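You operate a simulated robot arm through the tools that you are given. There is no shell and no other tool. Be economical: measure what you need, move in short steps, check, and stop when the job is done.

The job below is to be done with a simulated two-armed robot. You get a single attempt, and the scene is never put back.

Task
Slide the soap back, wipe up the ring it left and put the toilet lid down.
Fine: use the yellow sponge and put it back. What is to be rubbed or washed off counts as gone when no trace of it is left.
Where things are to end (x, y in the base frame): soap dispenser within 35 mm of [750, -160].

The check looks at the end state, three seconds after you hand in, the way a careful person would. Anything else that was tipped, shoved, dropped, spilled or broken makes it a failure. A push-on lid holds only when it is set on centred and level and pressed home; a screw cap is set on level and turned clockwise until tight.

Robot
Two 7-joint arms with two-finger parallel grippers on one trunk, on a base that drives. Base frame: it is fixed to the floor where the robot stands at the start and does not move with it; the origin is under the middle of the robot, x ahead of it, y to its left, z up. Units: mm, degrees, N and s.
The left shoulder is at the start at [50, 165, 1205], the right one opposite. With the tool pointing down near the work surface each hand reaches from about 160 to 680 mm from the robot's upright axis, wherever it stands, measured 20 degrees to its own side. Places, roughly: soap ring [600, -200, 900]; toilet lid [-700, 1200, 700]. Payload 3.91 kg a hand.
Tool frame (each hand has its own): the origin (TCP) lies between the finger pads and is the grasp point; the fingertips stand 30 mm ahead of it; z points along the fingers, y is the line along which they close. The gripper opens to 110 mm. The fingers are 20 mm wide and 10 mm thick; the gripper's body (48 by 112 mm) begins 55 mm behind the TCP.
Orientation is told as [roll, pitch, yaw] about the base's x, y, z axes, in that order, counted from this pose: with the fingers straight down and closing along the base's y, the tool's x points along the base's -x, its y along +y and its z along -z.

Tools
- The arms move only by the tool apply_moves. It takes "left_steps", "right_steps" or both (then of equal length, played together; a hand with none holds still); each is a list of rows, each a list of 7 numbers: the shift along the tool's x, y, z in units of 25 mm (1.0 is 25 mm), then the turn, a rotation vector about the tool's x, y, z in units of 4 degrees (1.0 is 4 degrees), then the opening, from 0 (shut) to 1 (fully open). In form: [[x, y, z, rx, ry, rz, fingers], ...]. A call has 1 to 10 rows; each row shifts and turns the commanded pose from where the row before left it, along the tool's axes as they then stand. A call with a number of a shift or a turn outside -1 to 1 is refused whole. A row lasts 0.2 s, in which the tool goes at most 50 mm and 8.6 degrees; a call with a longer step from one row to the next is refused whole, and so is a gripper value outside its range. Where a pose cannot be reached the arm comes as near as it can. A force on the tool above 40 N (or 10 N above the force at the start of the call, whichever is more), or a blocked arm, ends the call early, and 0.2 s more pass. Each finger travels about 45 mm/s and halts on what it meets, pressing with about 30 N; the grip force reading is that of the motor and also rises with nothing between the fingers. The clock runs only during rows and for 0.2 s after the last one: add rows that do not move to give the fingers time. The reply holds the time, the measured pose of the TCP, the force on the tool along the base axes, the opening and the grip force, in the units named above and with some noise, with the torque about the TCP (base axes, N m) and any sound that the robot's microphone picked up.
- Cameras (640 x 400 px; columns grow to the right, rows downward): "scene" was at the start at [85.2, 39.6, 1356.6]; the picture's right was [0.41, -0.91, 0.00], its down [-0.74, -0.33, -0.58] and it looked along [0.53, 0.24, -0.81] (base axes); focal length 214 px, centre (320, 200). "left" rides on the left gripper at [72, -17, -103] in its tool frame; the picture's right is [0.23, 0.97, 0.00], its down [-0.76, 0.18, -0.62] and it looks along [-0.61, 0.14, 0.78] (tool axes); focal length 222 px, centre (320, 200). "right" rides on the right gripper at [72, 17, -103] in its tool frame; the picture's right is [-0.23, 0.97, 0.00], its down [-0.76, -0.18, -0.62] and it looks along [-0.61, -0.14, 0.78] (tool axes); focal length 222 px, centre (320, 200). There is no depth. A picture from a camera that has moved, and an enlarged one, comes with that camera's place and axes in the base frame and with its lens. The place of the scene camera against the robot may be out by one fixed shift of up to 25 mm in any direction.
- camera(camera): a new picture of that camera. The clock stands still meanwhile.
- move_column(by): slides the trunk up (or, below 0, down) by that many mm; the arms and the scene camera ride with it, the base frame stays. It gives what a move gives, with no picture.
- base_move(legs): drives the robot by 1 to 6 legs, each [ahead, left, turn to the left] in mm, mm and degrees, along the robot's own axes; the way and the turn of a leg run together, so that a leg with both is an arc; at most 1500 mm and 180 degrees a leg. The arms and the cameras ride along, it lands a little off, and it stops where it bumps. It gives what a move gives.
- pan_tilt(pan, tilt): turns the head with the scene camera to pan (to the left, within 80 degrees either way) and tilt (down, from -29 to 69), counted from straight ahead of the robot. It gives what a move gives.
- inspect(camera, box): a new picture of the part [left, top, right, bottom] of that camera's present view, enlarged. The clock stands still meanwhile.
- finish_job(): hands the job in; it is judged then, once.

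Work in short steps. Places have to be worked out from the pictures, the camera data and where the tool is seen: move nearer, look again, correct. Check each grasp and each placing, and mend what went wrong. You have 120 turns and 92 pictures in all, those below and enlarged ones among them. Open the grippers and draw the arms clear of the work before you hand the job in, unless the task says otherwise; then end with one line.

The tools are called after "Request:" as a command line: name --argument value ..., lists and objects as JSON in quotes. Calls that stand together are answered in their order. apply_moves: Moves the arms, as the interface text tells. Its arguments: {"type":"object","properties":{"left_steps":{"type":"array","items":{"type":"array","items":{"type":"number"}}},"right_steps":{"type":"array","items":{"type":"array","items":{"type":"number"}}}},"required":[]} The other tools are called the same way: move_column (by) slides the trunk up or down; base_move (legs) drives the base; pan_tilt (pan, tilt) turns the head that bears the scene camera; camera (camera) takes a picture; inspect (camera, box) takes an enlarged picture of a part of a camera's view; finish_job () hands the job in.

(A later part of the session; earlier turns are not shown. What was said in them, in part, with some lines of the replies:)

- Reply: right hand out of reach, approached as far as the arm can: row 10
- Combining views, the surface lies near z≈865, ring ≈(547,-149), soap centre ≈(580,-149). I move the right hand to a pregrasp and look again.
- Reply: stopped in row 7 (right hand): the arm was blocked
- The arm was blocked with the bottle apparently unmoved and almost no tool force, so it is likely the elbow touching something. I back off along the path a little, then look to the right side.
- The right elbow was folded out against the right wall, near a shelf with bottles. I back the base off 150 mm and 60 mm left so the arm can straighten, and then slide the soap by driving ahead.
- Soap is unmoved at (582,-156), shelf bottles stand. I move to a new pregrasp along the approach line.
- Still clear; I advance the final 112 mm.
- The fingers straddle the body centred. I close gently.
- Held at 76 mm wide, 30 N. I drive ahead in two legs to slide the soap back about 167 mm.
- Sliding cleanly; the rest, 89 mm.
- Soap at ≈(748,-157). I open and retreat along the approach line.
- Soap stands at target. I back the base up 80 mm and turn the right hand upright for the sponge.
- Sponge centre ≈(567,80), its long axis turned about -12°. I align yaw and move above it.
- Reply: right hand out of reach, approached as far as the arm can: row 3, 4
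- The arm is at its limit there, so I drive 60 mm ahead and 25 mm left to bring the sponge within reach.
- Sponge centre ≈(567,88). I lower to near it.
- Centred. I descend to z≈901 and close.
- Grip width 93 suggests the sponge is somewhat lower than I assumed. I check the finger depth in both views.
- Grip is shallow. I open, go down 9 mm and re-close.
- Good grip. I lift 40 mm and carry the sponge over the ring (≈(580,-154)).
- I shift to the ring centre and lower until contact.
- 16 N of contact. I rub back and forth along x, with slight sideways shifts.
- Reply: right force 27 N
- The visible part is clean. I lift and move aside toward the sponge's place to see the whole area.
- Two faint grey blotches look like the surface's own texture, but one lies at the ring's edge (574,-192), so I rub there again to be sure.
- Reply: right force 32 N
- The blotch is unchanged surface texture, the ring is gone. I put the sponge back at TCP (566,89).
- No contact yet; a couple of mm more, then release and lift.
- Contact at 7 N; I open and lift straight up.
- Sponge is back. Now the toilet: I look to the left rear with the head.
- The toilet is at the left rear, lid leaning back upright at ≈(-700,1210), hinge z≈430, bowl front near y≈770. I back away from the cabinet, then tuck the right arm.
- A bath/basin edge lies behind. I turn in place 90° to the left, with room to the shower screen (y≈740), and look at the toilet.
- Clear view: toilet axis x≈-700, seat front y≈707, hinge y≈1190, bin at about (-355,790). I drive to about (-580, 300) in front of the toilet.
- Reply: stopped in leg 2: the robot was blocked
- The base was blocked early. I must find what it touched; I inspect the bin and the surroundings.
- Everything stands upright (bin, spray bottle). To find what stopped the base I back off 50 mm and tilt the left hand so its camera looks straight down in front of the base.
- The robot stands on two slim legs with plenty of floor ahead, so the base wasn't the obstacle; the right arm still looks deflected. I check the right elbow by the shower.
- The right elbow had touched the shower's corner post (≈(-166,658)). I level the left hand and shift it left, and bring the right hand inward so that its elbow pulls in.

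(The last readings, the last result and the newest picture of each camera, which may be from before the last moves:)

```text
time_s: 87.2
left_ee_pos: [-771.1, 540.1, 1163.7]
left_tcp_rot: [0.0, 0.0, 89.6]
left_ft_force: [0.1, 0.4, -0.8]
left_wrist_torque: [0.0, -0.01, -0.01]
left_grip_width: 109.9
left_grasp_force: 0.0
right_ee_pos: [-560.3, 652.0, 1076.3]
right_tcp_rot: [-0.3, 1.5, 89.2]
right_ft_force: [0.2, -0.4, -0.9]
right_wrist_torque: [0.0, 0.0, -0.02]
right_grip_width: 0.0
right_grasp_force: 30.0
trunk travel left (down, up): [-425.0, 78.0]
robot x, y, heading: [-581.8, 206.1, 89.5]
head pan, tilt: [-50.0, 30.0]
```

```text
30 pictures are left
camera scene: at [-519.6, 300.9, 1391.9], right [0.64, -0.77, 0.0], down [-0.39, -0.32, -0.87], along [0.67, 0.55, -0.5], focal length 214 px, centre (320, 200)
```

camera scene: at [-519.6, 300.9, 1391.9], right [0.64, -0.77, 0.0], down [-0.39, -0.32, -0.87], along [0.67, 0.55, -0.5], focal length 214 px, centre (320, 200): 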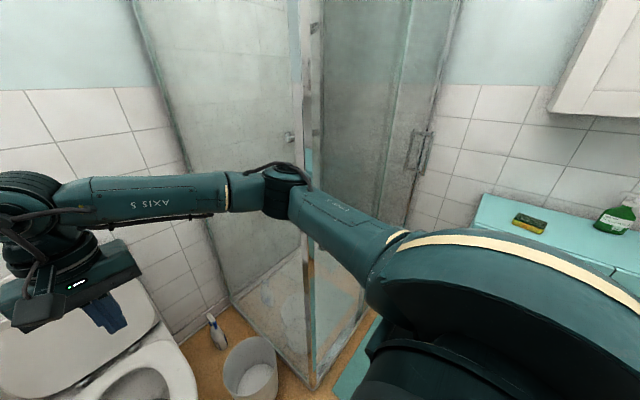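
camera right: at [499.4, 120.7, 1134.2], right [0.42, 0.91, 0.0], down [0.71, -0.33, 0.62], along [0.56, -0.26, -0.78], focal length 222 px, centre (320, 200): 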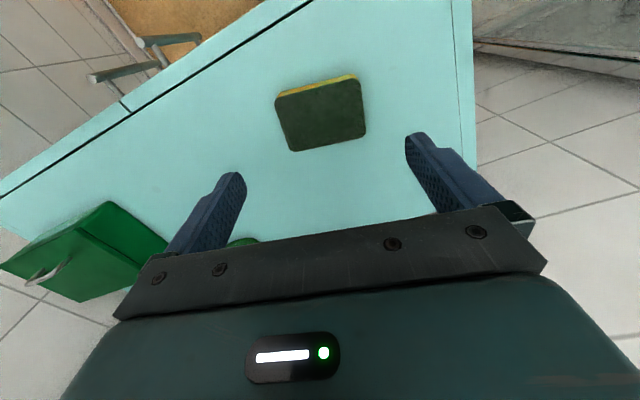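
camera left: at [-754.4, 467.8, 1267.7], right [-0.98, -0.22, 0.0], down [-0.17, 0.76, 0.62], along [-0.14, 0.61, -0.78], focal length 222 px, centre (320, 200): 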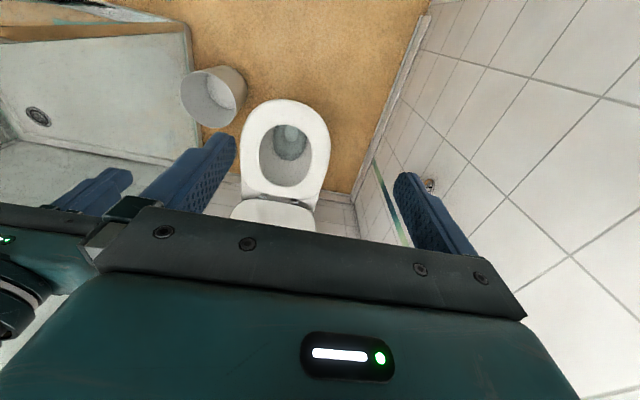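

Elbow is clear of the post now. I drive ahead 170 mm and look at the lid again.

Request:
base_move --legs '[[170, 0, 0]]'

Request:
pan_tilt --pan 10 --tilt 42

Request:
camera --camera "scene"

Request:
camera --camera "left"

```text
time_s: 88.6
left_ee_pos: [-768.8, 709.2, 1163.4]
left_tcp_rot: [0.0, 0.0, 89.7]
left_ft_force: [0.7, 0.5, -0.2]
left_wrist_torque: [-0.02, 0.0, 0.04]
left_grip_width: 110.3
left_grasp_force: 0.0
right_ee_pos: [-560.6, 822.4, 1074.3]
right_tcp_rot: [-0.3, 1.7, 89.0]
right_ft_force: [0.1, 0.4, -0.2]
right_wrist_torque: [-0.03, -0.03, 0.02]
right_grip_width: 0.2
right_grasp_force: 30.1
trunk travel left (down, up): [-425.0, 78.0]
robot x, y, heading: [-579.1, 370.2, 89.3]
head pan, tilt: [-50.0, 30.0]
```

```text
time_s: 89.9
left_ee_pos: [-769.2, 707.5, 1163.8]
left_tcp_rot: [0.0, 0.1, 89.6]
left_ft_force: [0.4, -0.3, 0.0]
left_wrist_torque: [-0.03, -0.01, 0.03]
left_grip_width: 109.9
left_grasp_force: 0.0
right_ee_pos: [-559.9, 820.4, 1075.2]
right_tcp_rot: [-0.3, 1.6, 89.1]
right_ft_force: [0.2, 0.2, -0.4]
right_wrist_torque: [-0.03, 0.02, 0.02]
right_grip_width: 0.0
right_grasp_force: 30.2
trunk travel left (down, up): [-425.0, 78.0]
robot x, y, heading: [-574.9, 376.8, 89.5]
head pan, tilt: [10.0, 42.0]
```

```text
29 pictures are left
camera scene: at [-601.5, 494.8, 1373.6], right [0.99, 0.17, 0.0], down [0.11, -0.66, -0.74], along [-0.12, 0.73, -0.67], focal length 214 px, centre (320, 200)
```

scene: 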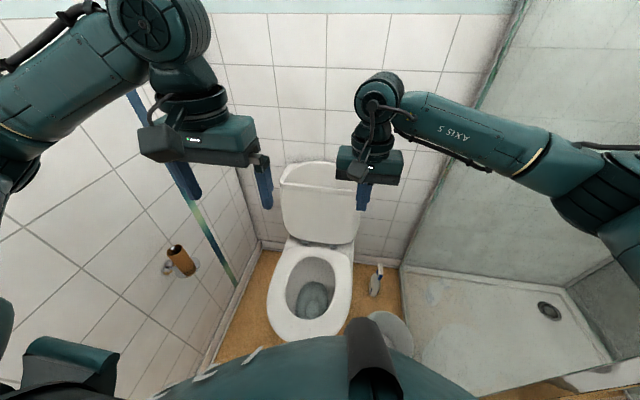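

```text
28 pictures are left
camera left: at [-752.8, 636.7, 1267.9], right [-0.98, -0.22, 0.0], down [-0.17, 0.76, 0.62], along [-0.14, 0.61, -0.78], focal length 222 px, centre (320, 200)
```

left: 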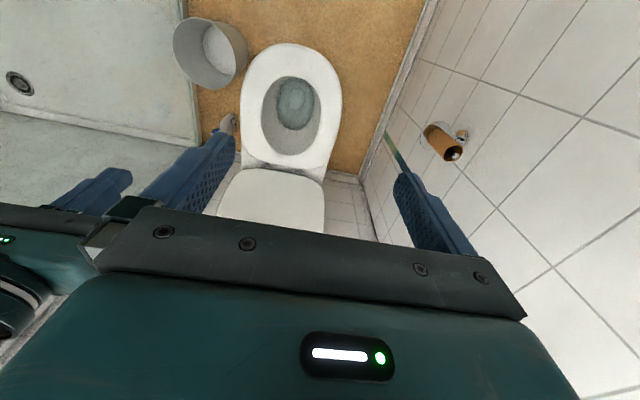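

I zoom on the lid to see how it rests.

Request:
inspect --camera "scene" --box '[250, 140, 390, 260]'

```text
3.33 times, centred on (320, 200) of scene
camera zoom: at [-601.5, 494.8, 1373.6], right [0.99, 0.17, 0.0], down [0.11, -0.66, -0.74], along [-0.12, 0.73, -0.67], focal length 715 px, centre (320, 200)
```

zoom: 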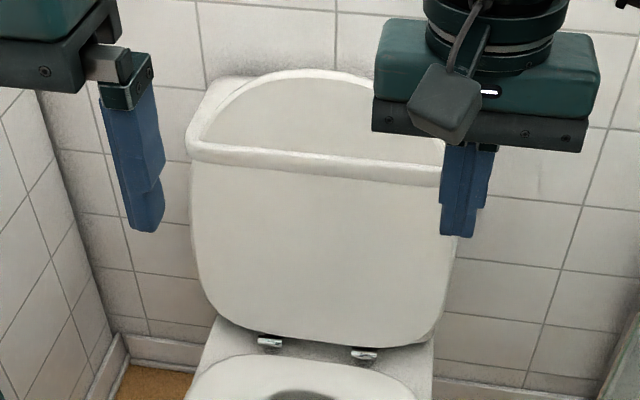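

The lid's shape over the cistern is unclear. I lower the trunk 200 mm and pitch the left hand to view it more level.

Request:
move_column --by -200

Request:
apply_moves --left_steps '[[0, 0, 0, 0, -1, 0, 1], [0, 0, 0, 0, -1, 0, 1], [0, 0, 0, 0, -1, 0, 1], [0, 0, 0, 0, -1, 0, 1], [0, 0, 0, 0, -1, 0, 1], [0, 0, 0, 0, -1, 0, 1], [0, 0, 0, 0, -1, 0, 1], [0, 0, 0, 0, -1, 0, 1]]'

Request:
camera --camera "left"

Request:
camera --camera "scene"

```text
time_s: 92.1
left_ee_pos: [-769.1, 709.0, 964.6]
left_tcp_rot: [0.0, 0.1, 89.6]
left_ft_force: [-0.1, -0.1, 0.0]
left_wrist_torque: [-0.03, 0.0, 0.04]
left_grip_width: 109.6
left_grasp_force: 0.1
right_ee_pos: [-559.6, 820.6, 875.8]
right_tcp_rot: [-0.2, 1.5, 89.1]
right_ft_force: [-0.9, -0.3, -0.6]
right_wrist_torque: [-0.01, 0.02, 0.0]
right_grip_width: 0.0
right_grasp_force: 29.9
trunk travel left (down, up): [-225.0, 278.0]
robot x, y, heading: [-576.8, 375.7, 89.4]
head pan, tilt: [10.0, 42.0]
```

```text
time_s: 93.9
left_ee_pos: [-769.8, 713.2, 967.9]
left_tcp_rot: [0.0, -31.9, 89.6]
left_ft_force: [-0.4, -0.2, -0.3]
left_wrist_torque: [-0.04, 0.01, 0.0]
left_grip_width: 110.0
left_grasp_force: 0.1
left hand out of reach, approached as far as the arm can: row 8
right_ee_pos: [-559.4, 819.4, 874.9]
right_tcp_rot: [-0.3, 1.5, 89.1]
right_ft_force: [0.1, -0.1, -1.1]
right_wrist_torque: [-0.03, 0.04, 0.0]
right_grip_width: 0.1
right_grasp_force: 29.9
trunk travel left (down, up): [-225.0, 278.0]
robot x, y, heading: [-580.5, 373.7, 89.7]
head pan, tilt: [10.0, 42.0]
```

```text
26 pictures are left
camera left: at [-752.0, 597.5, 1016.6], right [-0.98, -0.19, -0.12], down [-0.18, 0.32, 0.93], along [-0.14, 0.93, -0.34], focal length 222 px, centre (320, 200)
```

left: 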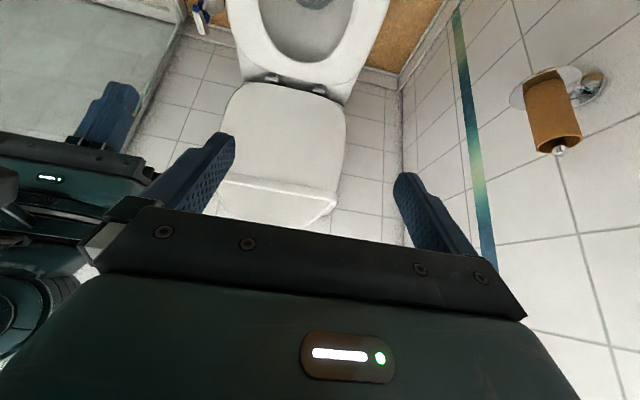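

```text
25 pictures are left
camera scene: at [-601.6, 494.7, 1173.6], right [0.99, 0.17, 0.0], down [0.11, -0.66, -0.74], along [-0.12, 0.73, -0.67], focal length 214 px, centre (320, 200)
```

scene: 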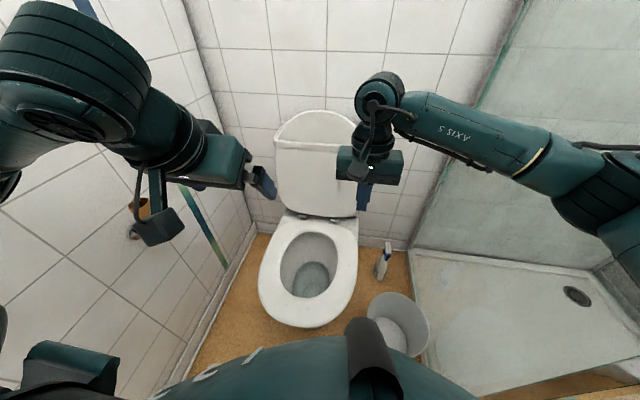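

I enlarge the lid in both views.

Request:
inspect --camera "left" --box '[190, 60, 390, 240]'

Request:
inspect --camera "scene" --box '[250, 90, 390, 230]'

```text
2.22 times, centred on (290, 150) of left
camera zoom: at [-752.0, 597.5, 1016.6], right [-0.98, -0.19, -0.12], down [-0.18, 0.32, 0.93], along [-0.14, 0.93, -0.34], focal length 494 px, centre (387, 311)
```

zoom: 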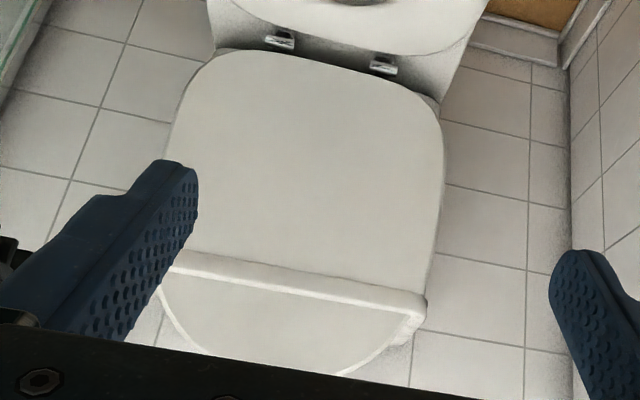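

```text
2.86 times, centred on (320, 160) of scene
camera zoom: at [-601.6, 494.7, 1173.6], right [0.99, 0.17, 0.0], down [0.11, -0.66, -0.74], along [-0.12, 0.73, -0.67], focal length 613 px, centre (320, 314)
```

zoom: 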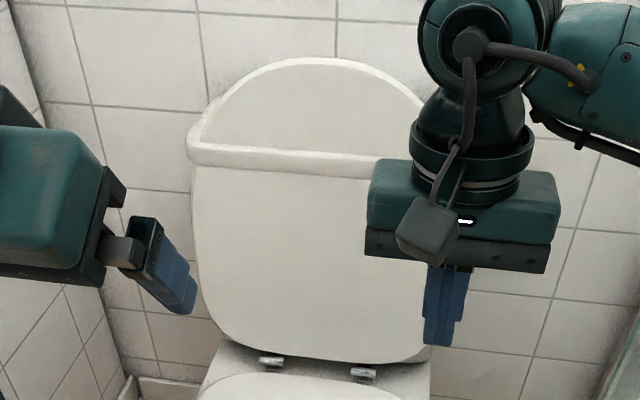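

I triangulate: hinge ≈(-718,1176,429), the lid's rounded top edge ≈(-723,1233,909) rising above the cistern slab, wall y≈1345. So I can hook behind the top edge from above. I drive 160 mm nearer.

Request:
base_move --legs '[[160, 0, 0]]'

Request:
pan_tilt --pan 10 --tilt 30

Request:
camera --camera "scene"

```text
time_s: 95.0
left_ee_pos: [-766.8, 770.8, 966.1]
left_tcp_rot: [0.1, -31.8, 89.7]
left_ft_force: [-0.5, -0.1, 0.0]
left_wrist_torque: [-0.01, -0.01, -0.01]
left_grip_width: 110.1
left_grasp_force: 0.1
right_ee_pos: [-557.7, 878.8, 875.0]
right_tcp_rot: [-0.3, 1.6, 89.1]
right_ft_force: [0.1, 0.2, 0.6]
right_wrist_torque: [-0.01, 0.0, -0.03]
right_grip_width: 0.0
right_grasp_force: 30.0
trunk travel left (down, up): [-225.0, 278.0]
robot x, y, heading: [-576.1, 430.8, 89.4]
head pan, tilt: [10.0, 42.0]
stopped in leg 1: the robot was blocked; the commanded pose is now the measured one
```

```text
time_s: 95.8
left_ee_pos: [-765.4, 771.3, 967.7]
left_tcp_rot: [0.1, -31.8, 89.6]
left_ft_force: [0.4, -0.1, -0.2]
left_wrist_torque: [-0.01, 0.04, 0.01]
left_grip_width: 110.0
left_grasp_force: 0.0
right_ee_pos: [-558.1, 879.3, 874.2]
right_tcp_rot: [-0.3, 1.5, 89.1]
right_ft_force: [-0.4, 0.1, 0.3]
right_wrist_torque: [0.0, 0.01, 0.0]
right_grip_width: 0.0
right_grasp_force: 29.7
trunk travel left (down, up): [-225.0, 278.0]
robot x, y, heading: [-572.3, 428.8, 89.6]
head pan, tilt: [10.0, 30.0]
```

```text
22 pictures are left
camera scene: at [-601.5, 559.2, 1191.8], right [0.99, 0.17, 0.0], down [0.08, -0.49, -0.87], along [-0.14, 0.85, -0.5], focal length 214 px, centre (320, 200)
```

scene: 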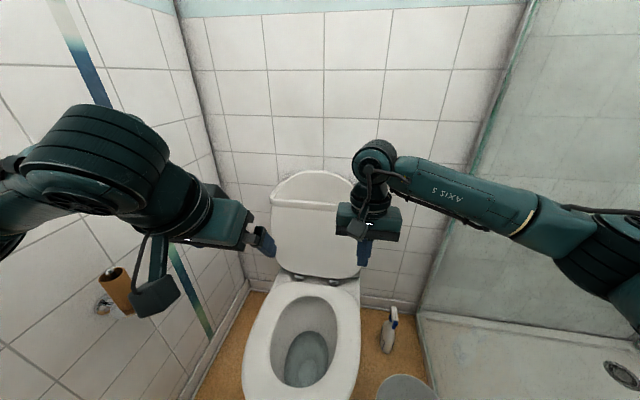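

The base stopped again, level this time; lowering the trunk probably bends the knees forward against the bowl. I back off a bit, raise the trunk and look down at the legs.

Request:
base_move --legs '[[-40, 0, 0]]'

Request:
move_column --by 200

Request:
apply_moves --left_steps '[[0, 0, 0, 0, 1, 0, 1], [0, 0, 0, 0, 1, 0, 1], [0, 0, 0, 0, 1, 0, 1], [0, 0, 0, 0, 1, 0, 1], [0, 0, 0, 0, 1, 0, 1], [0, 0, 0, 0, 1, 0, 1], [0, 0, 0, 0, 1, 0, 1], [0, 0, 0, 0, 1, 0, 1], [0, 0, 0, 0, 1, 0, 1], [0, 0, 0, 0, 1, 0, 1]]'

Request:
apply_moves --left_steps '[[0, 0, 0, 0, 1, 0, 1], [0, 0, 0, 0, 1, 0, 1], [0, 0, 0, 0, 1, 0, 1], [0, 0, 0, 0, 1, 0, 1], [0, 0, 0, 0, 1, 0, 1], [0, 0, 0, 0, 1, 0, 1], [0, 0, 0, 0, 1, 0, 1], [0, 0, 0, 0, 1, 0, 1]]'

Request:
camera --camera "left"

```text
time_s: 96.7
left_ee_pos: [-767.3, 731.3, 967.9]
left_tcp_rot: [0.1, -31.8, 89.6]
left_ft_force: [-0.3, -0.3, 0.3]
left_wrist_torque: [0.01, -0.01, -0.04]
left_grip_width: 110.1
left_grasp_force: 0.0
right_ee_pos: [-560.1, 839.9, 874.4]
right_tcp_rot: [-0.4, 1.6, 89.1]
right_ft_force: [-0.1, 0.6, -0.1]
right_wrist_torque: [0.02, 0.02, -0.01]
right_grip_width: 0.1
right_grasp_force: 30.4
trunk travel left (down, up): [-225.0, 278.0]
robot x, y, heading: [-574.1, 391.9, 89.6]
head pan, tilt: [10.0, 30.0]
```

```text
time_s: 98.8
left_ee_pos: [-767.9, 731.5, 1167.5]
left_tcp_rot: [0.2, -31.8, 89.7]
left_ft_force: [0.9, -0.2, 0.0]
left_wrist_torque: [-0.04, -0.04, 0.05]
left_grip_width: 109.8
left_grasp_force: 0.1
right_ee_pos: [-559.4, 839.1, 1075.2]
right_tcp_rot: [-0.2, 1.6, 89.1]
right_ft_force: [-0.3, -0.4, -0.2]
right_wrist_torque: [0.02, 0.0, 0.02]
right_grip_width: 0.0
right_grasp_force: 29.6
trunk travel left (down, up): [-425.0, 78.0]
robot x, y, heading: [-577.8, 390.0, 89.7]
head pan, tilt: [10.0, 30.0]
```

```text
time_s: 101.0
left_ee_pos: [-768.3, 730.2, 1167.0]
left_tcp_rot: [0.0, 8.3, 89.7]
left_ft_force: [0.1, 0.8, 0.2]
left_wrist_torque: [-0.03, -0.01, -0.03]
left_grip_width: 109.8
left_grasp_force: 0.0
right_ee_pos: [-559.8, 838.4, 1075.0]
right_tcp_rot: [-0.3, 1.7, 89.1]
right_ft_force: [-1.1, -0.4, 0.3]
right_wrist_torque: [0.0, 0.0, 0.01]
right_grip_width: 0.3
right_grasp_force: 30.3
trunk travel left (down, up): [-425.0, 78.0]
robot x, y, heading: [-579.3, 392.0, 89.5]
head pan, tilt: [10.0, 30.0]
```

```text
time_s: 102.8
left_ee_pos: [-766.4, 729.8, 1167.1]
left_tcp_rot: [0.1, 40.3, 89.8]
left_ft_force: [-0.4, -0.3, 0.4]
left_wrist_torque: [-0.03, -0.01, 0.01]
left_grip_width: 110.3
left_grasp_force: 0.0
right_ee_pos: [-559.5, 838.4, 1074.8]
right_tcp_rot: [-0.2, 1.6, 89.1]
right_ft_force: [0.4, -0.1, 0.1]
right_wrist_torque: [-0.02, -0.01, 0.03]
right_grip_width: 0.0
right_grasp_force: 29.9
trunk travel left (down, up): [-425.0, 78.0]
robot x, y, heading: [-577.4, 391.7, 89.5]
head pan, tilt: [10.0, 30.0]
```

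```text
21 pictures are left
camera left: at [-749.9, 742.7, 1292.6], right [-0.97, -0.17, 0.15], down [-0.17, 0.98, -0.02], along [-0.14, -0.04, -0.99], focal length 222 px, centre (320, 200)
```

left: 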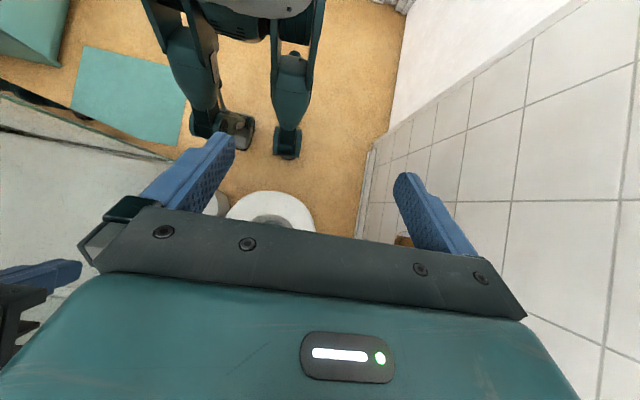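

Feet are still ~230 mm short of the toilet, so bent knees were the likely contact. With the trunk up I try forward carefully.

Request:
base_move --legs '[[120, 0, 0]]'

Request:
camera --camera "left"

```text
time_s: 103.8
left_ee_pos: [-766.6, 768.6, 1166.8]
left_tcp_rot: [0.2, 40.2, 90.1]
left_ft_force: [-0.3, -0.2, -0.7]
left_wrist_torque: [0.04, -0.01, 0.01]
left_grip_width: 110.3
left_grasp_force: 0.2
right_ee_pos: [-558.6, 876.9, 1074.9]
right_tcp_rot: [-0.4, 1.5, 89.2]
right_ft_force: [0.0, -0.5, 0.4]
right_wrist_torque: [0.02, 0.0, -0.03]
right_grip_width: 0.0
right_grasp_force: 30.2
trunk travel left (down, up): [-425.0, 78.0]
robot x, y, heading: [-572.2, 433.4, 89.6]
head pan, tilt: [10.0, 30.0]
stopped in leg 1: the robot was blocked; the commanded pose is now the measured one
```

```text
20 pictures are left
camera left: at [-749.6, 780.6, 1292.6], right [-0.97, -0.17, 0.15], down [-0.18, 0.98, -0.02], along [-0.14, -0.04, -0.99], focal length 222 px, centre (320, 200)
```

left: 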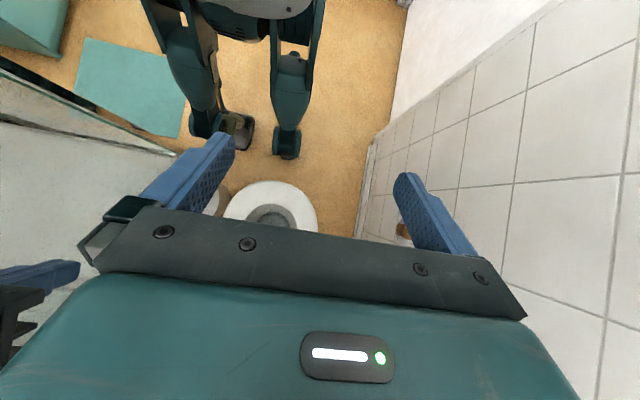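

Blocked at the same y≈431, so the base footprint meets the bowl. I'll instead turn left 45° so the right shoulder leads toward the lid. First I extend the right hand and bring the left hand in so its elbow stays off the wall.

Request:
base_move --legs '[[-15, 0, 0]]'

Request:
apply_moves --left_steps '[[0, 0, 0, 0, -1, 0, 0.5], [0, 0, 0, 0, -1, 0, 0], [0, 0, 0, 0, -1, 0, 0], [0, 0, 0, 0, -1, 0, 0], [0, 0, 0, 0, -1, 0, 0], [0, -0.8, 0, 0, -1, 0, 0], [0, -0.8, 0, 0, -1, 0, 0], [0, -0.8, 0, 0, -1, 0, 0], [0, -0.8, 0, 0, -1, 0, 0], [0, -0.8, 0, 0, -1, 0, 0]]' --right_steps '[[-1, 0, 0, 0, 0, 0, 0], [-1, 0, 0, 0, 0, 0, 0], [-1, 0, 0, 0, 0, 0, 0], [-1, 0, 0, 0, 0, 0, 0], [-1, 0, 0, 0, 0, 0, 0], [-1, 0, 0, 0, 0, 0, 0], [0, 0, 0, 0, 0, 0, 0], [0, 0, 0, 0, 0, 0, 0], [0, 0, 0, 0, 0, 0, 0], [0, 0, 0, 0, 0, 0, 0]]'

Request:
pan_tilt --pan 0 --tilt 40

Request:
camera --camera "scene"

```text
time_s: 104.6
left_ee_pos: [-768.0, 754.6, 1166.1]
left_tcp_rot: [0.2, 40.3, 90.0]
left_ft_force: [-0.2, -0.2, 0.2]
left_wrist_torque: [0.02, 0.05, -0.01]
left_grip_width: 110.1
left_grasp_force: 0.1
right_ee_pos: [-559.2, 862.8, 1074.3]
right_tcp_rot: [-0.4, 1.6, 89.1]
right_ft_force: [0.1, -0.5, 1.5]
right_wrist_torque: [0.03, 0.04, 0.0]
right_grip_width: 0.1
right_grasp_force: 29.9
trunk travel left (down, up): [-425.0, 78.0]
robot x, y, heading: [-571.3, 417.0, 89.8]
head pan, tilt: [10.0, 30.0]
```

```text
time_s: 106.8
left_ee_pos: [-665.8, 754.6, 1165.7]
left_tcp_rot: [0.0, 0.4, 90.1]
left_ft_force: [-0.3, -0.6, -0.3]
left_wrist_torque: [0.0, 0.03, 0.02]
left_grip_width: 0.2
left_grasp_force: 30.3
right_ee_pos: [-555.9, 1014.4, 1070.0]
right_tcp_rot: [-0.4, 1.6, 89.0]
right_ft_force: [0.4, -0.1, -0.2]
right_wrist_torque: [-0.01, 0.02, 0.05]
right_grip_width: 0.2
right_grasp_force: 30.1
trunk travel left (down, up): [-425.0, 78.0]
robot x, y, heading: [-577.2, 416.2, 89.8]
head pan, tilt: [10.0, 30.0]
```

```text
time_s: 107.5
left_ee_pos: [-667.1, 753.7, 1165.6]
left_tcp_rot: [0.1, 0.3, 89.8]
left_ft_force: [-0.5, -0.1, 0.8]
left_wrist_torque: [-0.01, -0.01, 0.02]
left_grip_width: 0.0
left_grasp_force: 30.3
right_ee_pos: [-555.8, 1015.8, 1070.2]
right_tcp_rot: [-0.4, 1.7, 89.1]
right_ft_force: [0.4, -0.1, -0.1]
right_wrist_torque: [-0.03, -0.01, 0.0]
right_grip_width: 0.1
right_grasp_force: 30.2
trunk travel left (down, up): [-425.0, 78.0]
robot x, y, heading: [-576.0, 417.4, 89.8]
head pan, tilt: [0.0, 40.0]
```

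```text
19 pictures are left
camera scene: at [-585.4, 540.2, 1376.6], right [1.0, 0.0, 0.0], down [0.0, -0.64, -0.77], along [0.0, 0.77, -0.64], focal length 214 px, centre (320, 200)
```

scene: 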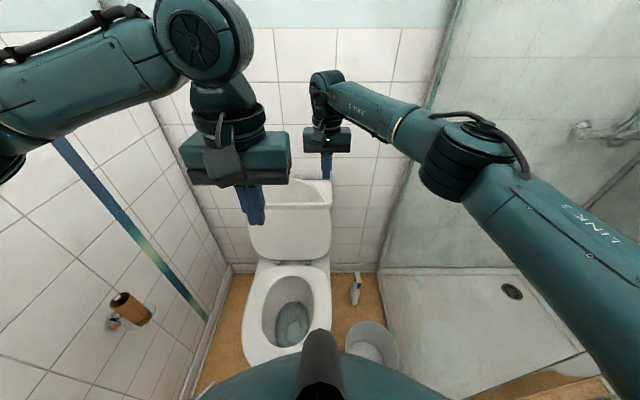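

Right hand reaches well. I now turn the base 40° left.

Request:
base_move --legs '[[0, 0, 40]]'

Request:
camera --camera "scene"

```text
time_s: 109.8
left_ee_pos: [-861.2, 617.9, 1165.6]
left_tcp_rot: [0.1, 0.3, 129.7]
left_ft_force: [-0.8, 0.8, -0.7]
left_wrist_torque: [0.02, 0.0, 0.0]
left_grip_width: 0.0
left_grasp_force: 30.1
right_ee_pos: [-943.1, 888.2, 1069.7]
right_tcp_rot: [-0.4, 1.6, 129.0]
right_ft_force: [-0.1, -0.4, 0.2]
right_wrist_torque: [0.02, 0.0, -0.02]
right_grip_width: 0.0
right_grasp_force: 29.9
trunk travel left (down, up): [-425.0, 78.0]
robot x, y, heading: [-576.0, 415.1, 129.4]
head pan, tilt: [0.0, 40.0]
```

```text
18 pictures are left
camera scene: at [-658.7, 513.9, 1376.5], right [0.77, 0.64, 0.0], down [0.41, -0.5, -0.77], along [-0.49, 0.59, -0.64], focal length 214 px, centre (320, 200)
```

scene: 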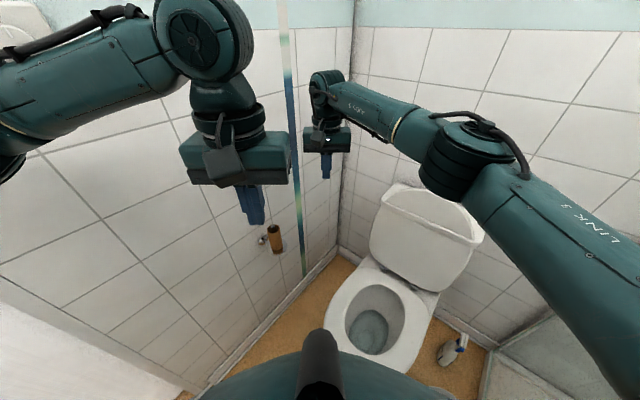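

I turn 10° further, then yaw and pitch the right hand in place for the hook.

Request:
base_move --legs '[[0, 0, 10]]'

Request:
apply_moves --right_steps '[[0, 0, -0.3, 0, -0.4, 1, 0], [0, 0, -0.3, 0, 0, 1, 0], [0, 0, 0, 0, 0, 1, 0], [0, 0, 0, 0, 0, 1, 0], [0, 0, 0, 0, 0, 1, 0], [0, 0, 0, 0, 0, 1, 0], [0, 0, 0, 0, 0, 1, 0], [0, 0, 0, 0, 0, 1, 0], [0, 0, 0, 0, 0, 0.5, 0], [0, 0, 0, 0, -1, 0, 0]]'

Request:
apply_moves --right_steps '[[0, 0, 0, 0, -1, 0, 0], [0, 0, 0, 0, -1, 0, 0], [0, 0, 0, 0, -1, 0, 0], [0, 0, 0, 0, -1, 0, 0], [0, 0, 0, 0, -1, 0, 0], [0, 0, 0, 0, -1, 0, 0], [0, 0, 0, 0, -1, 0, 0], [0, 0, 0, 0, -1, 0, 0], [0, 0, 0, 0, -1, 0, 0]]'

Request:
camera --camera "right"

```text
time_s: 110.9
left_ee_pos: [-892.0, 565.5, 1165.5]
left_tcp_rot: [0.1, 0.3, 139.5]
left_ft_force: [-0.2, 0.0, -0.3]
left_wrist_torque: [0.01, 0.0, 0.01]
left_grip_width: 0.0
left_grasp_force: 30.1
right_ee_pos: [-1018.6, 819.1, 1068.8]
right_tcp_rot: [-0.4, 1.6, 138.8]
right_ft_force: [0.5, -0.4, -0.2]
right_wrist_torque: [0.03, -0.01, -0.01]
right_grip_width: 0.0
right_grasp_force: 29.8
trunk travel left (down, up): [-425.0, 78.0]
robot x, y, heading: [-572.9, 414.5, 139.5]
head pan, tilt: [0.0, 40.0]
```

```text
time_s: 113.1
left_ee_pos: [-892.1, 565.8, 1166.0]
left_tcp_rot: [0.1, 0.3, 139.6]
left_ft_force: [-0.1, -0.6, 0.0]
left_wrist_torque: [0.0, 0.04, 0.0]
left_grip_width: 0.0
left_grasp_force: 30.5
right_ee_pos: [-1019.8, 818.9, 1083.3]
right_tcp_rot: [-0.5, -4.1, 104.8]
right_ft_force: [1.1, 0.2, -0.3]
right_wrist_torque: [-0.01, -0.01, 0.01]
right_grip_width: 0.0
right_grasp_force: 29.6
trunk travel left (down, up): [-425.0, 78.0]
robot x, y, heading: [-575.8, 413.6, 139.3]
head pan, tilt: [0.0, 40.0]
```

```text
time_s: 115.1
left_ee_pos: [-892.5, 566.1, 1165.5]
left_tcp_rot: [0.0, 0.2, 139.5]
left_ft_force: [0.5, -0.1, -0.6]
left_wrist_torque: [0.02, 0.0, -0.01]
left_grip_width: 0.2
left_grasp_force: 29.9
right_ee_pos: [-1019.6, 818.1, 1085.4]
right_tcp_rot: [-0.5, -40.3, 105.1]
right_ft_force: [0.0, -0.4, -0.2]
right_wrist_torque: [-0.01, 0.01, 0.03]
right_grip_width: 0.2
right_grasp_force: 30.0
trunk travel left (down, up): [-425.0, 78.0]
robot x, y, heading: [-573.2, 413.6, 139.5]
head pan, tilt: [0.0, 40.0]
```

```text
17 pictures are left
camera right: at [-1004.7, 695.9, 1117.4], right [-0.99, -0.08, 0.14], down [0.12, 0.22, 0.97], along [-0.11, 0.97, -0.2], focal length 222 px, centre (320, 200)
```

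right: 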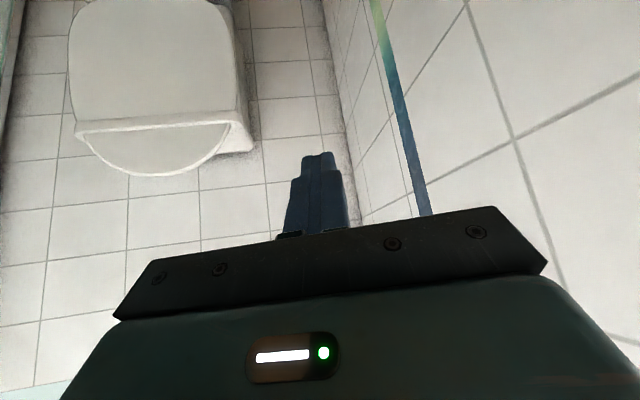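

This side view confirms it: the lid's rounded end stands above the cistern slab (centre x≈-703, top z≈900). I carry the hand over toward behind the lid at safe height.

Request:
apply_moves --right_steps '[[-0.483, -0.874, 0.528, 0, 0, 0, 0], [-0.483, -0.874, 0.528, 0, 0, 0, 0], [-0.483, -0.874, 0.528, 0, 0, 0, 0], [-0.483, -0.874, 0.528, 0, 0, 0, 0], [-0.483, -0.874, 0.528, 0, 0, 0, 0], [-0.483, -0.874, 0.528, 0, 0, 0, 0], [-0.483, -0.874, 0.528, 0, 0, 0, 0], [-0.483, -0.874, 0.528, 0, 0, 0, 0], [-0.483, -0.874, 0.528, 0, 0, 0, 0], [-0.483, -0.874, 0.528, 0, 0, 0, 0]]'

Request:
apply_moves --right_steps '[[-0.483, -0.874, 0.528, 0, 0, 0, 0], [-0.483, -0.874, 0.528, 0, 0, 0, 0], [-0.483, -0.874, 0.528, 0, 0, 0, 0], [-0.483, -0.874, 0.528, 0, 0, 0, 0], [-0.483, -0.874, 0.528, 0, 0, 0, 0], [-0.483, -0.874, 0.528, 0, 0, 0, 0], [-0.483, -0.874, 0.528, 0, 0, 0, 0], [-0.483, -0.874, 0.528, 0, 0, 0, 0], [-0.483, -0.874, 0.528, 0, 0, 0, 0], [-0.483, -0.874, 0.528, 0, 0, 0, 0]]'

Request:
camera --camera "scene"

Request:
camera --camera "right"

```text
time_s: 117.3
left_ee_pos: [-892.4, 566.8, 1165.6]
left_tcp_rot: [0.2, 0.2, 139.6]
left_ft_force: [0.1, 0.6, 0.4]
left_wrist_torque: [-0.01, 0.01, -0.02]
left_grip_width: 0.0
left_grasp_force: 30.1
right_ee_pos: [-851.3, 1045.5, 1062.6]
right_tcp_rot: [-0.5, -40.2, 105.1]
right_ft_force: [-0.3, 0.7, 0.4]
right_wrist_torque: [-0.02, 0.01, 0.0]
right_grip_width: 0.1
right_grasp_force: 30.1
trunk travel left (down, up): [-425.0, 78.0]
robot x, y, heading: [-573.3, 415.6, 139.2]
head pan, tilt: [0.0, 40.0]
```

```text
time_s: 119.5
left_ee_pos: [-892.7, 566.4, 1166.3]
left_tcp_rot: [0.0, 0.4, 139.6]
left_ft_force: [-0.2, -0.6, 0.5]
left_wrist_torque: [-0.03, 0.04, -0.02]
left_grip_width: 0.0
left_grasp_force: 29.8
right_ee_pos: [-685.9, 1273.3, 1042.2]
right_tcp_rot: [-0.5, -40.2, 105.2]
right_ft_force: [-0.2, -0.1, -1.0]
right_wrist_torque: [0.03, 0.0, -0.02]
right_grip_width: 0.4
right_grasp_force: 30.4
trunk travel left (down, up): [-425.0, 78.0]
robot x, y, heading: [-575.3, 417.0, 139.4]
head pan, tilt: [0.0, 40.0]
```

```text
16 pictures are left
camera scene: at [-672.5, 500.5, 1376.5], right [0.65, 0.76, 0.0], down [0.49, -0.42, -0.77], along [-0.58, 0.5, -0.64], focal length 214 px, centre (320, 200)
```

scene: 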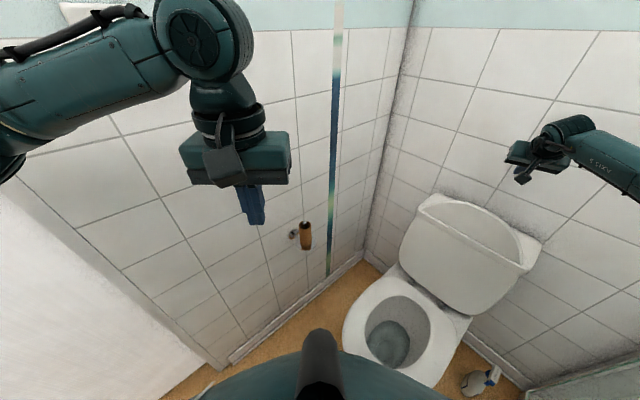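

```text
15 pictures are left
camera right: at [-671.9, 1150.5, 1075.2], right [-0.99, -0.08, 0.14], down [0.12, 0.22, 0.97], along [-0.11, 0.97, -0.2], focal length 222 px, centre (320, 200)
```

right: 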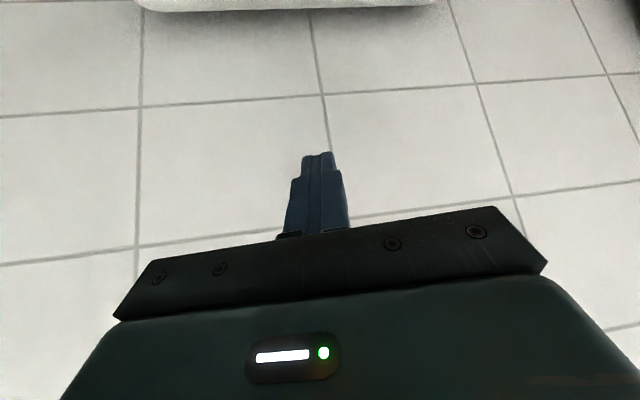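

Reached above the back of the cistern. I zoom on the lid to make sure of its plane before descending.

Request:
inspect --camera "scene" --box '[380, 110, 580, 320]'

```text
1.90 times, centred on (480, 215) of scene
camera zoom: at [-672.5, 500.5, 1376.5], right [0.65, 0.76, 0.0], down [0.49, -0.42, -0.77], along [-0.58, 0.5, -0.64], focal length 408 px, centre (15, 171)
```

zoom: 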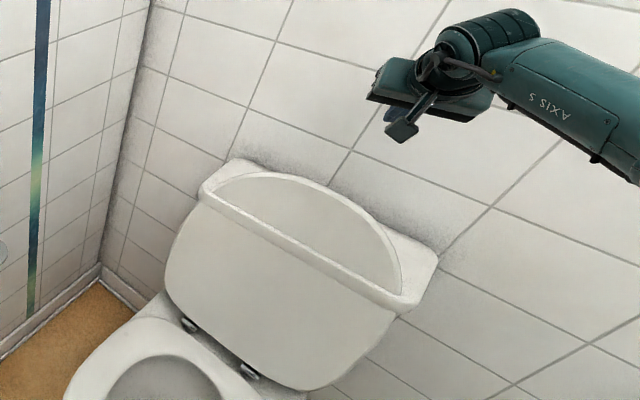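

Consistent (top edge y≈1235, z≈905). I descend behind the lid edge.

Request:
apply_moves --right_steps '[[0.593, -0.013, 0.78, 0, 0, 0, 0], [0.593, -0.013, 0.78, 0, 0, 0, 0], [0.593, -0.013, 0.78, 0, 0, 0, 0], [0.593, -0.013, 0.78, 0, 0, 0, 0], [0.593, -0.013, 0.78, 0, 0, 0, 0], [0.593, -0.013, 0.78, 0, 0, 0, 0], [0, 0, 0, 0, 0, 0, 0]]'

Request:
inspect --camera "scene" --box '[380, 110, 580, 320]'

```text
time_s: 121.1
left_ee_pos: [-892.7, 565.5, 1165.5]
left_tcp_rot: [0.1, 0.3, 139.6]
left_ft_force: [-0.4, 0.2, 1.0]
left_wrist_torque: [0.01, -0.02, -0.01]
left_grip_width: 0.1
left_grasp_force: 30.0
right_ee_pos: [-686.1, 1281.1, 894.3]
right_tcp_rot: [-0.5, -40.3, 105.1]
right_ft_force: [0.5, -0.1, 0.2]
right_wrist_torque: [0.01, -0.03, 0.02]
right_grip_width: 0.2
right_grasp_force: 30.0
trunk travel left (down, up): [-425.0, 78.0]
robot x, y, heading: [-574.7, 417.0, 139.4]
head pan, tilt: [0.0, 40.0]
```

```text
1.90 times, centred on (480, 215) of scene
camera zoom: at [-672.5, 500.1, 1376.5], right [0.65, 0.76, 0.0], down [0.49, -0.42, -0.77], along [-0.58, 0.5, -0.64], focal length 408 px, centre (15, 171)
```

zoom: 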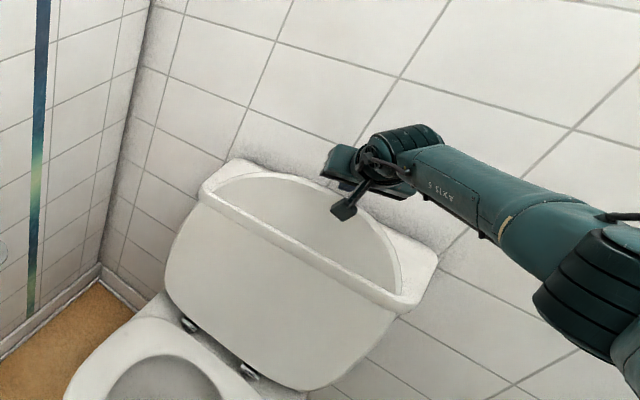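

The hand straddles the lid's top: fingers behind, camera bracket ahead. I pull toward -y.

Request:
apply_moves --right_steps '[[0.442, 0.155, -0.375, 0, 0, 0, 0], [0.442, 0.155, -0.375, 0, 0, 0, 0], [0.442, 0.155, -0.375, 0, 0, 0, 0], [0.442, 0.155, -0.375, 0, 0, 0, 0], [0, 0, 0, 0, 0, 0, 0]]'

Request:
inspect --camera "scene" --box '[380, 110, 580, 320]'

```text
time_s: 122.3
left_ee_pos: [-892.1, 565.3, 1166.8]
left_tcp_rot: [0.1, 0.3, 139.6]
left_ft_force: [0.0, 0.7, -0.2]
left_wrist_torque: [0.0, 0.01, -0.01]
left_grip_width: 0.2
left_grasp_force: 29.8
right_ee_pos: [-685.8, 1223.5, 894.4]
right_tcp_rot: [-0.5, -40.2, 105.2]
right_ft_force: [-0.6, 0.6, 0.3]
right_wrist_torque: [0.02, -0.04, 0.0]
right_grip_width: 0.0
right_grasp_force: 30.1
trunk travel left (down, up): [-425.0, 78.0]
robot x, y, heading: [-573.8, 415.4, 139.3]
head pan, tilt: [0.0, 40.0]
```

```text
1.90 times, centred on (480, 215) of scene
camera zoom: at [-672.6, 500.3, 1376.5], right [0.65, 0.76, 0.0], down [0.49, -0.42, -0.77], along [-0.58, 0.5, -0.64], focal length 408 px, centre (15, 171)
```

zoom: 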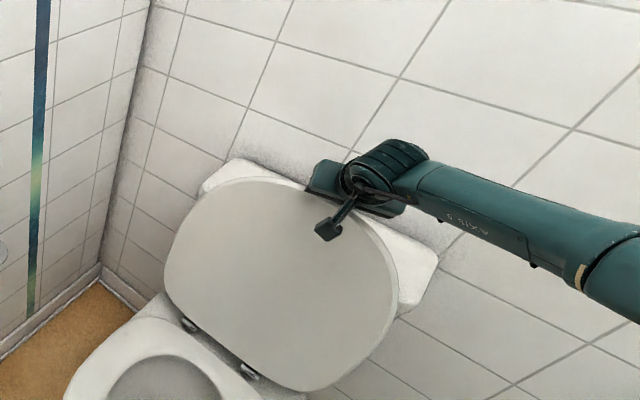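

The lid follows with almost no force and is near vertical. I keep pulling along the arc, slowly.

Request:
apply_moves --right_steps '[[0.3, 0.1, -0.25, 0, 0, 0, 0], [0.3, 0.1, -0.25, 0, 0, 0, 0], [0.3, 0.1, -0.25, 0, 0, 0, 0], [0.3, 0.1, -0.25, 0, 0, 0, 0], [0, 0, 0, 0, 0, 0, 0]]'

Request:
inspect --camera "scene" --box '[360, 110, 580, 340]'

```text
time_s: 123.5
left_ee_pos: [-891.8, 567.9, 1166.4]
left_tcp_rot: [0.0, 0.3, 139.7]
left_ft_force: [0.2, 0.2, -0.8]
left_wrist_torque: [0.0, 0.03, -0.03]
left_grip_width: 0.0
left_grasp_force: 30.3
right_ee_pos: [-685.0, 1180.8, 897.1]
right_tcp_rot: [-0.5, -40.3, 105.2]
right_ft_force: [0.2, 0.0, 0.7]
right_wrist_torque: [0.02, -0.02, 0.02]
right_grip_width: 0.1
right_grasp_force: 30.2
trunk travel left (down, up): [-425.0, 78.0]
robot x, y, heading: [-576.6, 413.6, 139.3]
head pan, tilt: [0.0, 40.0]
```

```text
1.74 times, centred on (470, 225) of scene
camera zoom: at [-672.7, 500.3, 1376.5], right [0.65, 0.76, 0.0], down [0.49, -0.42, -0.77], along [-0.58, 0.5, -0.64], focal length 373 px, centre (59, 156)
```

zoom: 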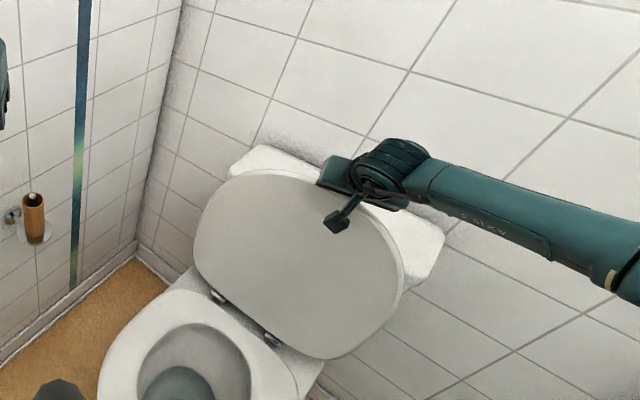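

The lid stays with the hand. I continue the arc: 120 mm back, 25 mm down.

Request:
apply_moves --right_steps '[[0.7, 0.2, -0.373, 0, 0, 0, 0], [0.7, 0.2, -0.373, 0, 0, 0, 0], [0.7, 0.2, -0.373, 0, 0, 0, 0], [0.7, 0.2, -0.373, 0, 0, 0, 0], [0.7, 0.2, -0.373, 0, 0, 0, 0], [0.7, 0.2, -0.373, 0, 0, 0, 0], [0, 0, 0, 0, 0, 0, 0]]'

Request:
camera --camera "scene"

```text
time_s: 125.1
left_ee_pos: [-891.5, 565.1, 1165.4]
left_tcp_rot: [0.1, 0.3, 139.5]
left_ft_force: [-0.8, -0.6, 0.6]
left_wrist_torque: [0.01, 0.0, 0.05]
left_grip_width: 0.2
left_grasp_force: 30.0
right_ee_pos: [-685.1, 1059.4, 869.4]
right_tcp_rot: [-0.5, -40.2, 105.0]
right_ft_force: [-0.6, -0.4, 0.1]
right_wrist_torque: [0.03, -0.03, -0.01]
right_grip_width: 0.0
right_grasp_force: 30.2
trunk travel left (down, up): [-425.0, 78.0]
robot x, y, heading: [-571.2, 416.8, 139.6]
head pan, tilt: [0.0, 40.0]
```

```text
10 pictures are left
camera scene: at [-672.6, 500.3, 1376.5], right [0.65, 0.76, 0.0], down [0.49, -0.42, -0.77], along [-0.58, 0.5, -0.64], focal length 214 px, centre (320, 200)
```

scene: 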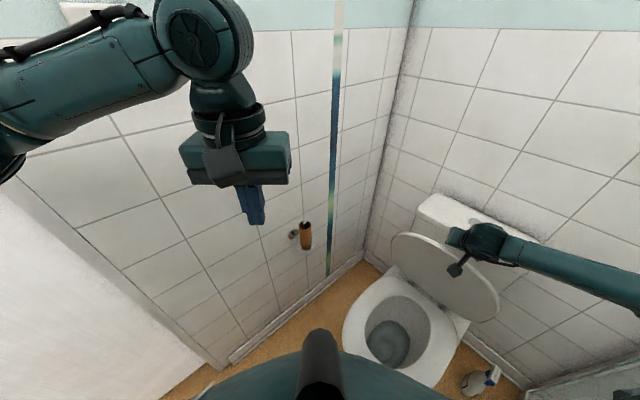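

The hinge holds its angle by friction, and the lid follows the hand. To keep the elbow off the glass I continue the arc with the base (toward -y) and the trunk (down), arm fixed.

Request:
base_move --legs '[[-49, 57, 0]]'

Request:
move_column --by -35

Request:
base_move --legs '[[-49, 57, 0]]'

Request:
move_column --by -45

Request:
camera --camera "scene"

```text
time_s: 126.3
left_ee_pos: [-891.8, 490.5, 1165.6]
left_tcp_rot: [0.1, 0.3, 139.5]
left_ft_force: [-0.7, 0.1, -0.7]
left_wrist_torque: [0.02, -0.01, 0.02]
left_grip_width: 0.1
left_grasp_force: 29.7
right_ee_pos: [-685.0, 984.5, 868.3]
right_tcp_rot: [-0.5, -40.2, 105.0]
right_ft_force: [-0.5, -0.9, 1.1]
right_wrist_torque: [0.04, 0.02, 0.02]
right_grip_width: 0.2
right_grasp_force: 30.4
trunk travel left (down, up): [-425.0, 78.0]
robot x, y, heading: [-574.0, 340.3, 139.4]
head pan, tilt: [0.0, 40.0]
```

```text
time_s: 127.1
left_ee_pos: [-892.2, 491.1, 1131.2]
left_tcp_rot: [0.2, 0.3, 139.5]
left_ft_force: [-1.0, -0.1, -0.6]
left_wrist_torque: [0.01, 0.02, 0.01]
left_grip_width: 0.0
left_grasp_force: 29.7
right_ee_pos: [-686.3, 985.4, 834.1]
right_tcp_rot: [-0.5, -40.3, 105.0]
right_ft_force: [0.1, -0.3, -0.1]
right_wrist_torque: [-0.01, 0.01, 0.0]
right_grip_width: 0.0
right_grasp_force: 29.5
trunk travel left (down, up): [-390.0, 113.0]
robot x, y, heading: [-578.1, 344.8, 139.4]
head pan, tilt: [0.0, 40.0]
```

```text
time_s: 128.2
left_ee_pos: [-892.9, 416.4, 1131.9]
left_tcp_rot: [0.1, 0.3, 139.4]
left_ft_force: [-0.3, -1.1, -0.3]
left_wrist_torque: [0.0, 0.03, 0.01]
left_grip_width: 0.1
left_grasp_force: 29.6
right_ee_pos: [-685.1, 912.0, 834.2]
right_tcp_rot: [-0.5, -40.3, 104.9]
right_ft_force: [0.5, 0.1, -0.1]
right_wrist_torque: [0.01, 0.0, -0.02]
right_grip_width: 0.0
right_grasp_force: 29.9
trunk travel left (down, up): [-390.0, 113.0]
robot x, y, heading: [-575.3, 267.2, 139.2]
head pan, tilt: [0.0, 40.0]
```

```text
time_s: 129.1
left_ee_pos: [-893.6, 416.5, 1086.2]
left_tcp_rot: [0.2, 0.3, 139.5]
left_ft_force: [-0.7, -0.1, 0.0]
left_wrist_torque: [0.01, -0.03, -0.02]
left_grip_width: 0.0
left_grasp_force: 30.1
right_ee_pos: [-683.6, 911.5, 790.1]
right_tcp_rot: [-0.5, -40.3, 105.0]
right_ft_force: [-1.0, -0.1, -0.1]
right_wrist_torque: [-0.03, 0.02, -0.03]
right_grip_width: 0.0
right_grasp_force: 29.6
trunk travel left (down, up): [-345.0, 158.0]
robot x, y, heading: [-575.2, 269.5, 139.5]
head pan, tilt: [0.0, 40.0]
```

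```text
9 pictures are left
camera scene: at [-673.4, 351.3, 1296.5], right [0.65, 0.76, 0.0], down [0.49, -0.42, -0.77], along [-0.58, 0.5, -0.64], focal length 214 px, centre (320, 200)
```

scene: 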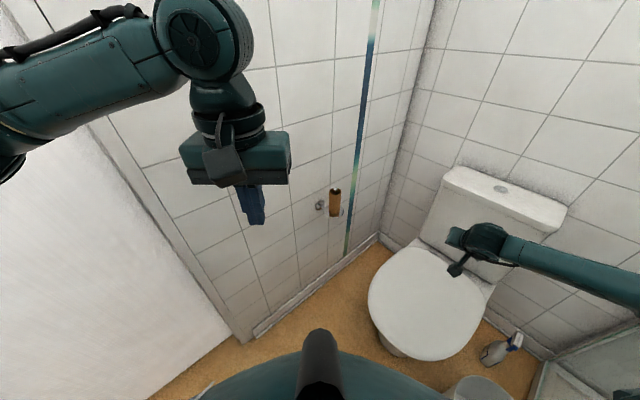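

The lid appears to have come down on the seat. I zoom to verify it is fully down, and check bin and bottle.

Request:
inspect --camera "scene" --box '[350, 220, 560, 400]'

```text
2.22 times, centred on (455, 310) of scene
camera zoom: at [-673.4, 351.3, 1296.5], right [0.65, 0.76, 0.0], down [0.49, -0.42, -0.77], along [-0.58, 0.5, -0.64], focal length 477 px, centre (20, -44)
```

zoom: 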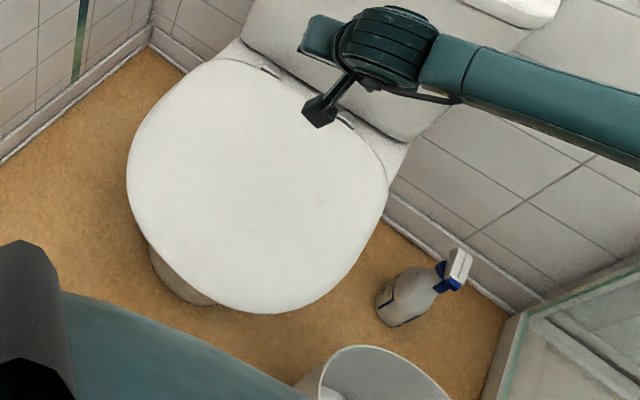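

Lid is down, bin and spray bottle stand. I raise the trunk, back off a little and take a last look at the lid from lower angle and at the cabinet.

Request:
move_column --by 80

Request:
base_move --legs '[[-52, 61, 0]]'

Request:
inspect --camera "right" --box '[100, 0, 540, 200]'

Request:
pan_tilt --pan -80 --tilt 25

Request:
camera --camera "scene"

```text
time_s: 130.3
left_ee_pos: [-892.1, 417.5, 1166.3]
left_tcp_rot: [0.1, 0.2, 139.6]
left_ft_force: [-0.4, 0.1, 0.2]
left_wrist_torque: [0.02, 0.0, -0.01]
left_grip_width: 0.0
left_grasp_force: 29.7
right_ee_pos: [-684.9, 912.4, 869.1]
right_tcp_rot: [-0.5, -40.1, 105.1]
right_ft_force: [-0.2, 0.6, 0.4]
right_wrist_torque: [-0.02, 0.02, -0.01]
right_grip_width: 0.0
right_grasp_force: 30.0
trunk travel left (down, up): [-425.0, 78.0]
robot x, y, heading: [-577.1, 269.0, 139.2]
head pan, tilt: [0.0, 40.0]
```

```text
time_s: 131.5
left_ee_pos: [-893.0, 336.5, 1166.3]
left_tcp_rot: [0.1, 0.3, 139.5]
left_ft_force: [0.4, -0.3, 0.4]
left_wrist_torque: [0.05, 0.03, 0.03]
left_grip_width: 0.0
left_grasp_force: 30.0
right_ee_pos: [-685.2, 832.0, 870.1]
right_tcp_rot: [-0.5, -40.3, 105.1]
right_ft_force: [0.1, -0.6, 0.1]
right_wrist_torque: [-0.04, -0.05, -0.02]
right_grip_width: 0.0
right_grasp_force: 30.4
trunk travel left (down, up): [-425.0, 78.0]
robot x, y, heading: [-576.2, 188.1, 139.4]
head pan, tilt: [0.0, 40.0]
```

```text
1.45 times, centred on (320, 100) of right
camera zoom: at [-670.5, 709.8, 902.8], right [-0.99, -0.08, 0.14], down [0.12, 0.22, 0.97], along [-0.11, 0.97, -0.2], focal length 323 px, centre (320, 346)
```

zoom: 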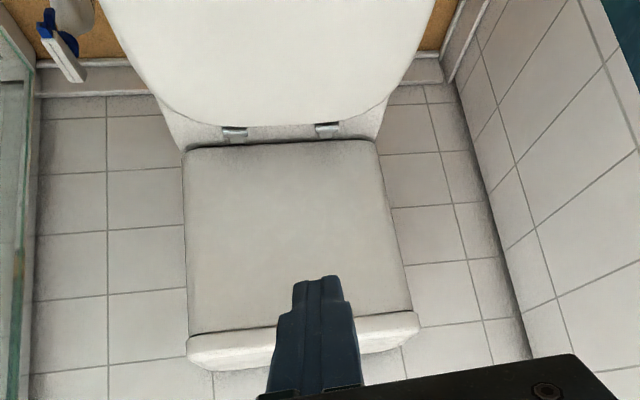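

```text
time_s: 133.0
left_ee_pos: [-893.4, 336.6, 1166.1]
left_tcp_rot: [0.0, 0.3, 139.6]
left_ft_force: [0.6, -0.2, -0.4]
left_wrist_torque: [-0.01, 0.03, 0.03]
left_grip_width: 0.0
left_grasp_force: 29.7
right_ee_pos: [-683.9, 832.9, 869.7]
right_tcp_rot: [-0.4, -40.3, 105.0]
right_ft_force: [-0.8, -0.1, 0.5]
right_wrist_torque: [-0.02, 0.0, 0.01]
right_grip_width: 0.2
right_grasp_force: 29.8
trunk travel left (down, up): [-425.0, 78.0]
robot x, y, heading: [-581.6, 186.9, 139.4]
head pan, tilt: [-80.0, 25.0]
```

```text
6 pictures are left
camera scene: at [-562.0, 295.9, 1399.8], right [0.86, -0.51, 0.0], down [-0.22, -0.36, -0.91], along [0.46, 0.78, -0.42], focal length 214 px, centre (320, 200)
```

scene: 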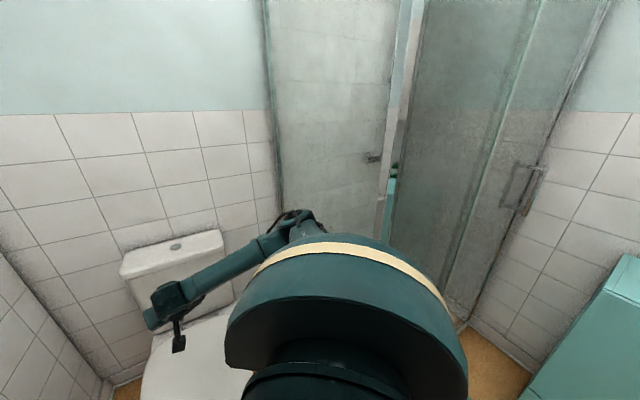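

Lid is fully shut. I open both grippers clear of everything, then hand in.

Request:
apply_moves --left_steps '[[0, 0, 0, 0, 0, 0, 0.5], [0, 0, 0, 0, 0, 0, 1], [0, 0, 0, 0, 0, 0, 1], [0, 0, 0, 0, 0, 0, 1]]' --right_steps '[[0, 0, -0.8, 0, 0, 0, 0.5], [0, 0, -0.8, 0, 0, 0, 1], [0, 0, 0, 0, 0, 0, 1], [0, 0, 0, 0, 0, 0, 1]]'

```text
time_s: 134.0
left_ee_pos: [-893.5, 337.0, 1166.3]
left_tcp_rot: [0.0, 0.3, 139.4]
left_ft_force: [-0.5, -1.1, 0.2]
left_wrist_torque: [-0.01, 0.02, -0.03]
left_grip_width: 85.7
left_grasp_force: 0.0
right_ee_pos: [-679.3, 807.4, 899.9]
right_tcp_rot: [-0.5, -40.1, 105.0]
right_ft_force: [0.3, 0.3, 0.1]
right_wrist_torque: [0.0, 0.03, 0.01]
right_grip_width: 85.4
right_grasp_force: 0.0
trunk travel left (down, up): [-425.0, 78.0]
robot x, y, heading: [-574.6, 188.5, 139.7]
head pan, tilt: [-80.0, 25.0]
```

The arms are clear and the grippers open; I hand in.

Request:
finish_job

```text
The job is handed in.
```

The soap dispenser is back at about (748, -157), the ring is wiped off, the yellow sponge is back in its place, and the toilet lid is down; the right elbow touched the right wall or shelf once and probably the shower post once, and nothing I could see was tipped or moved.
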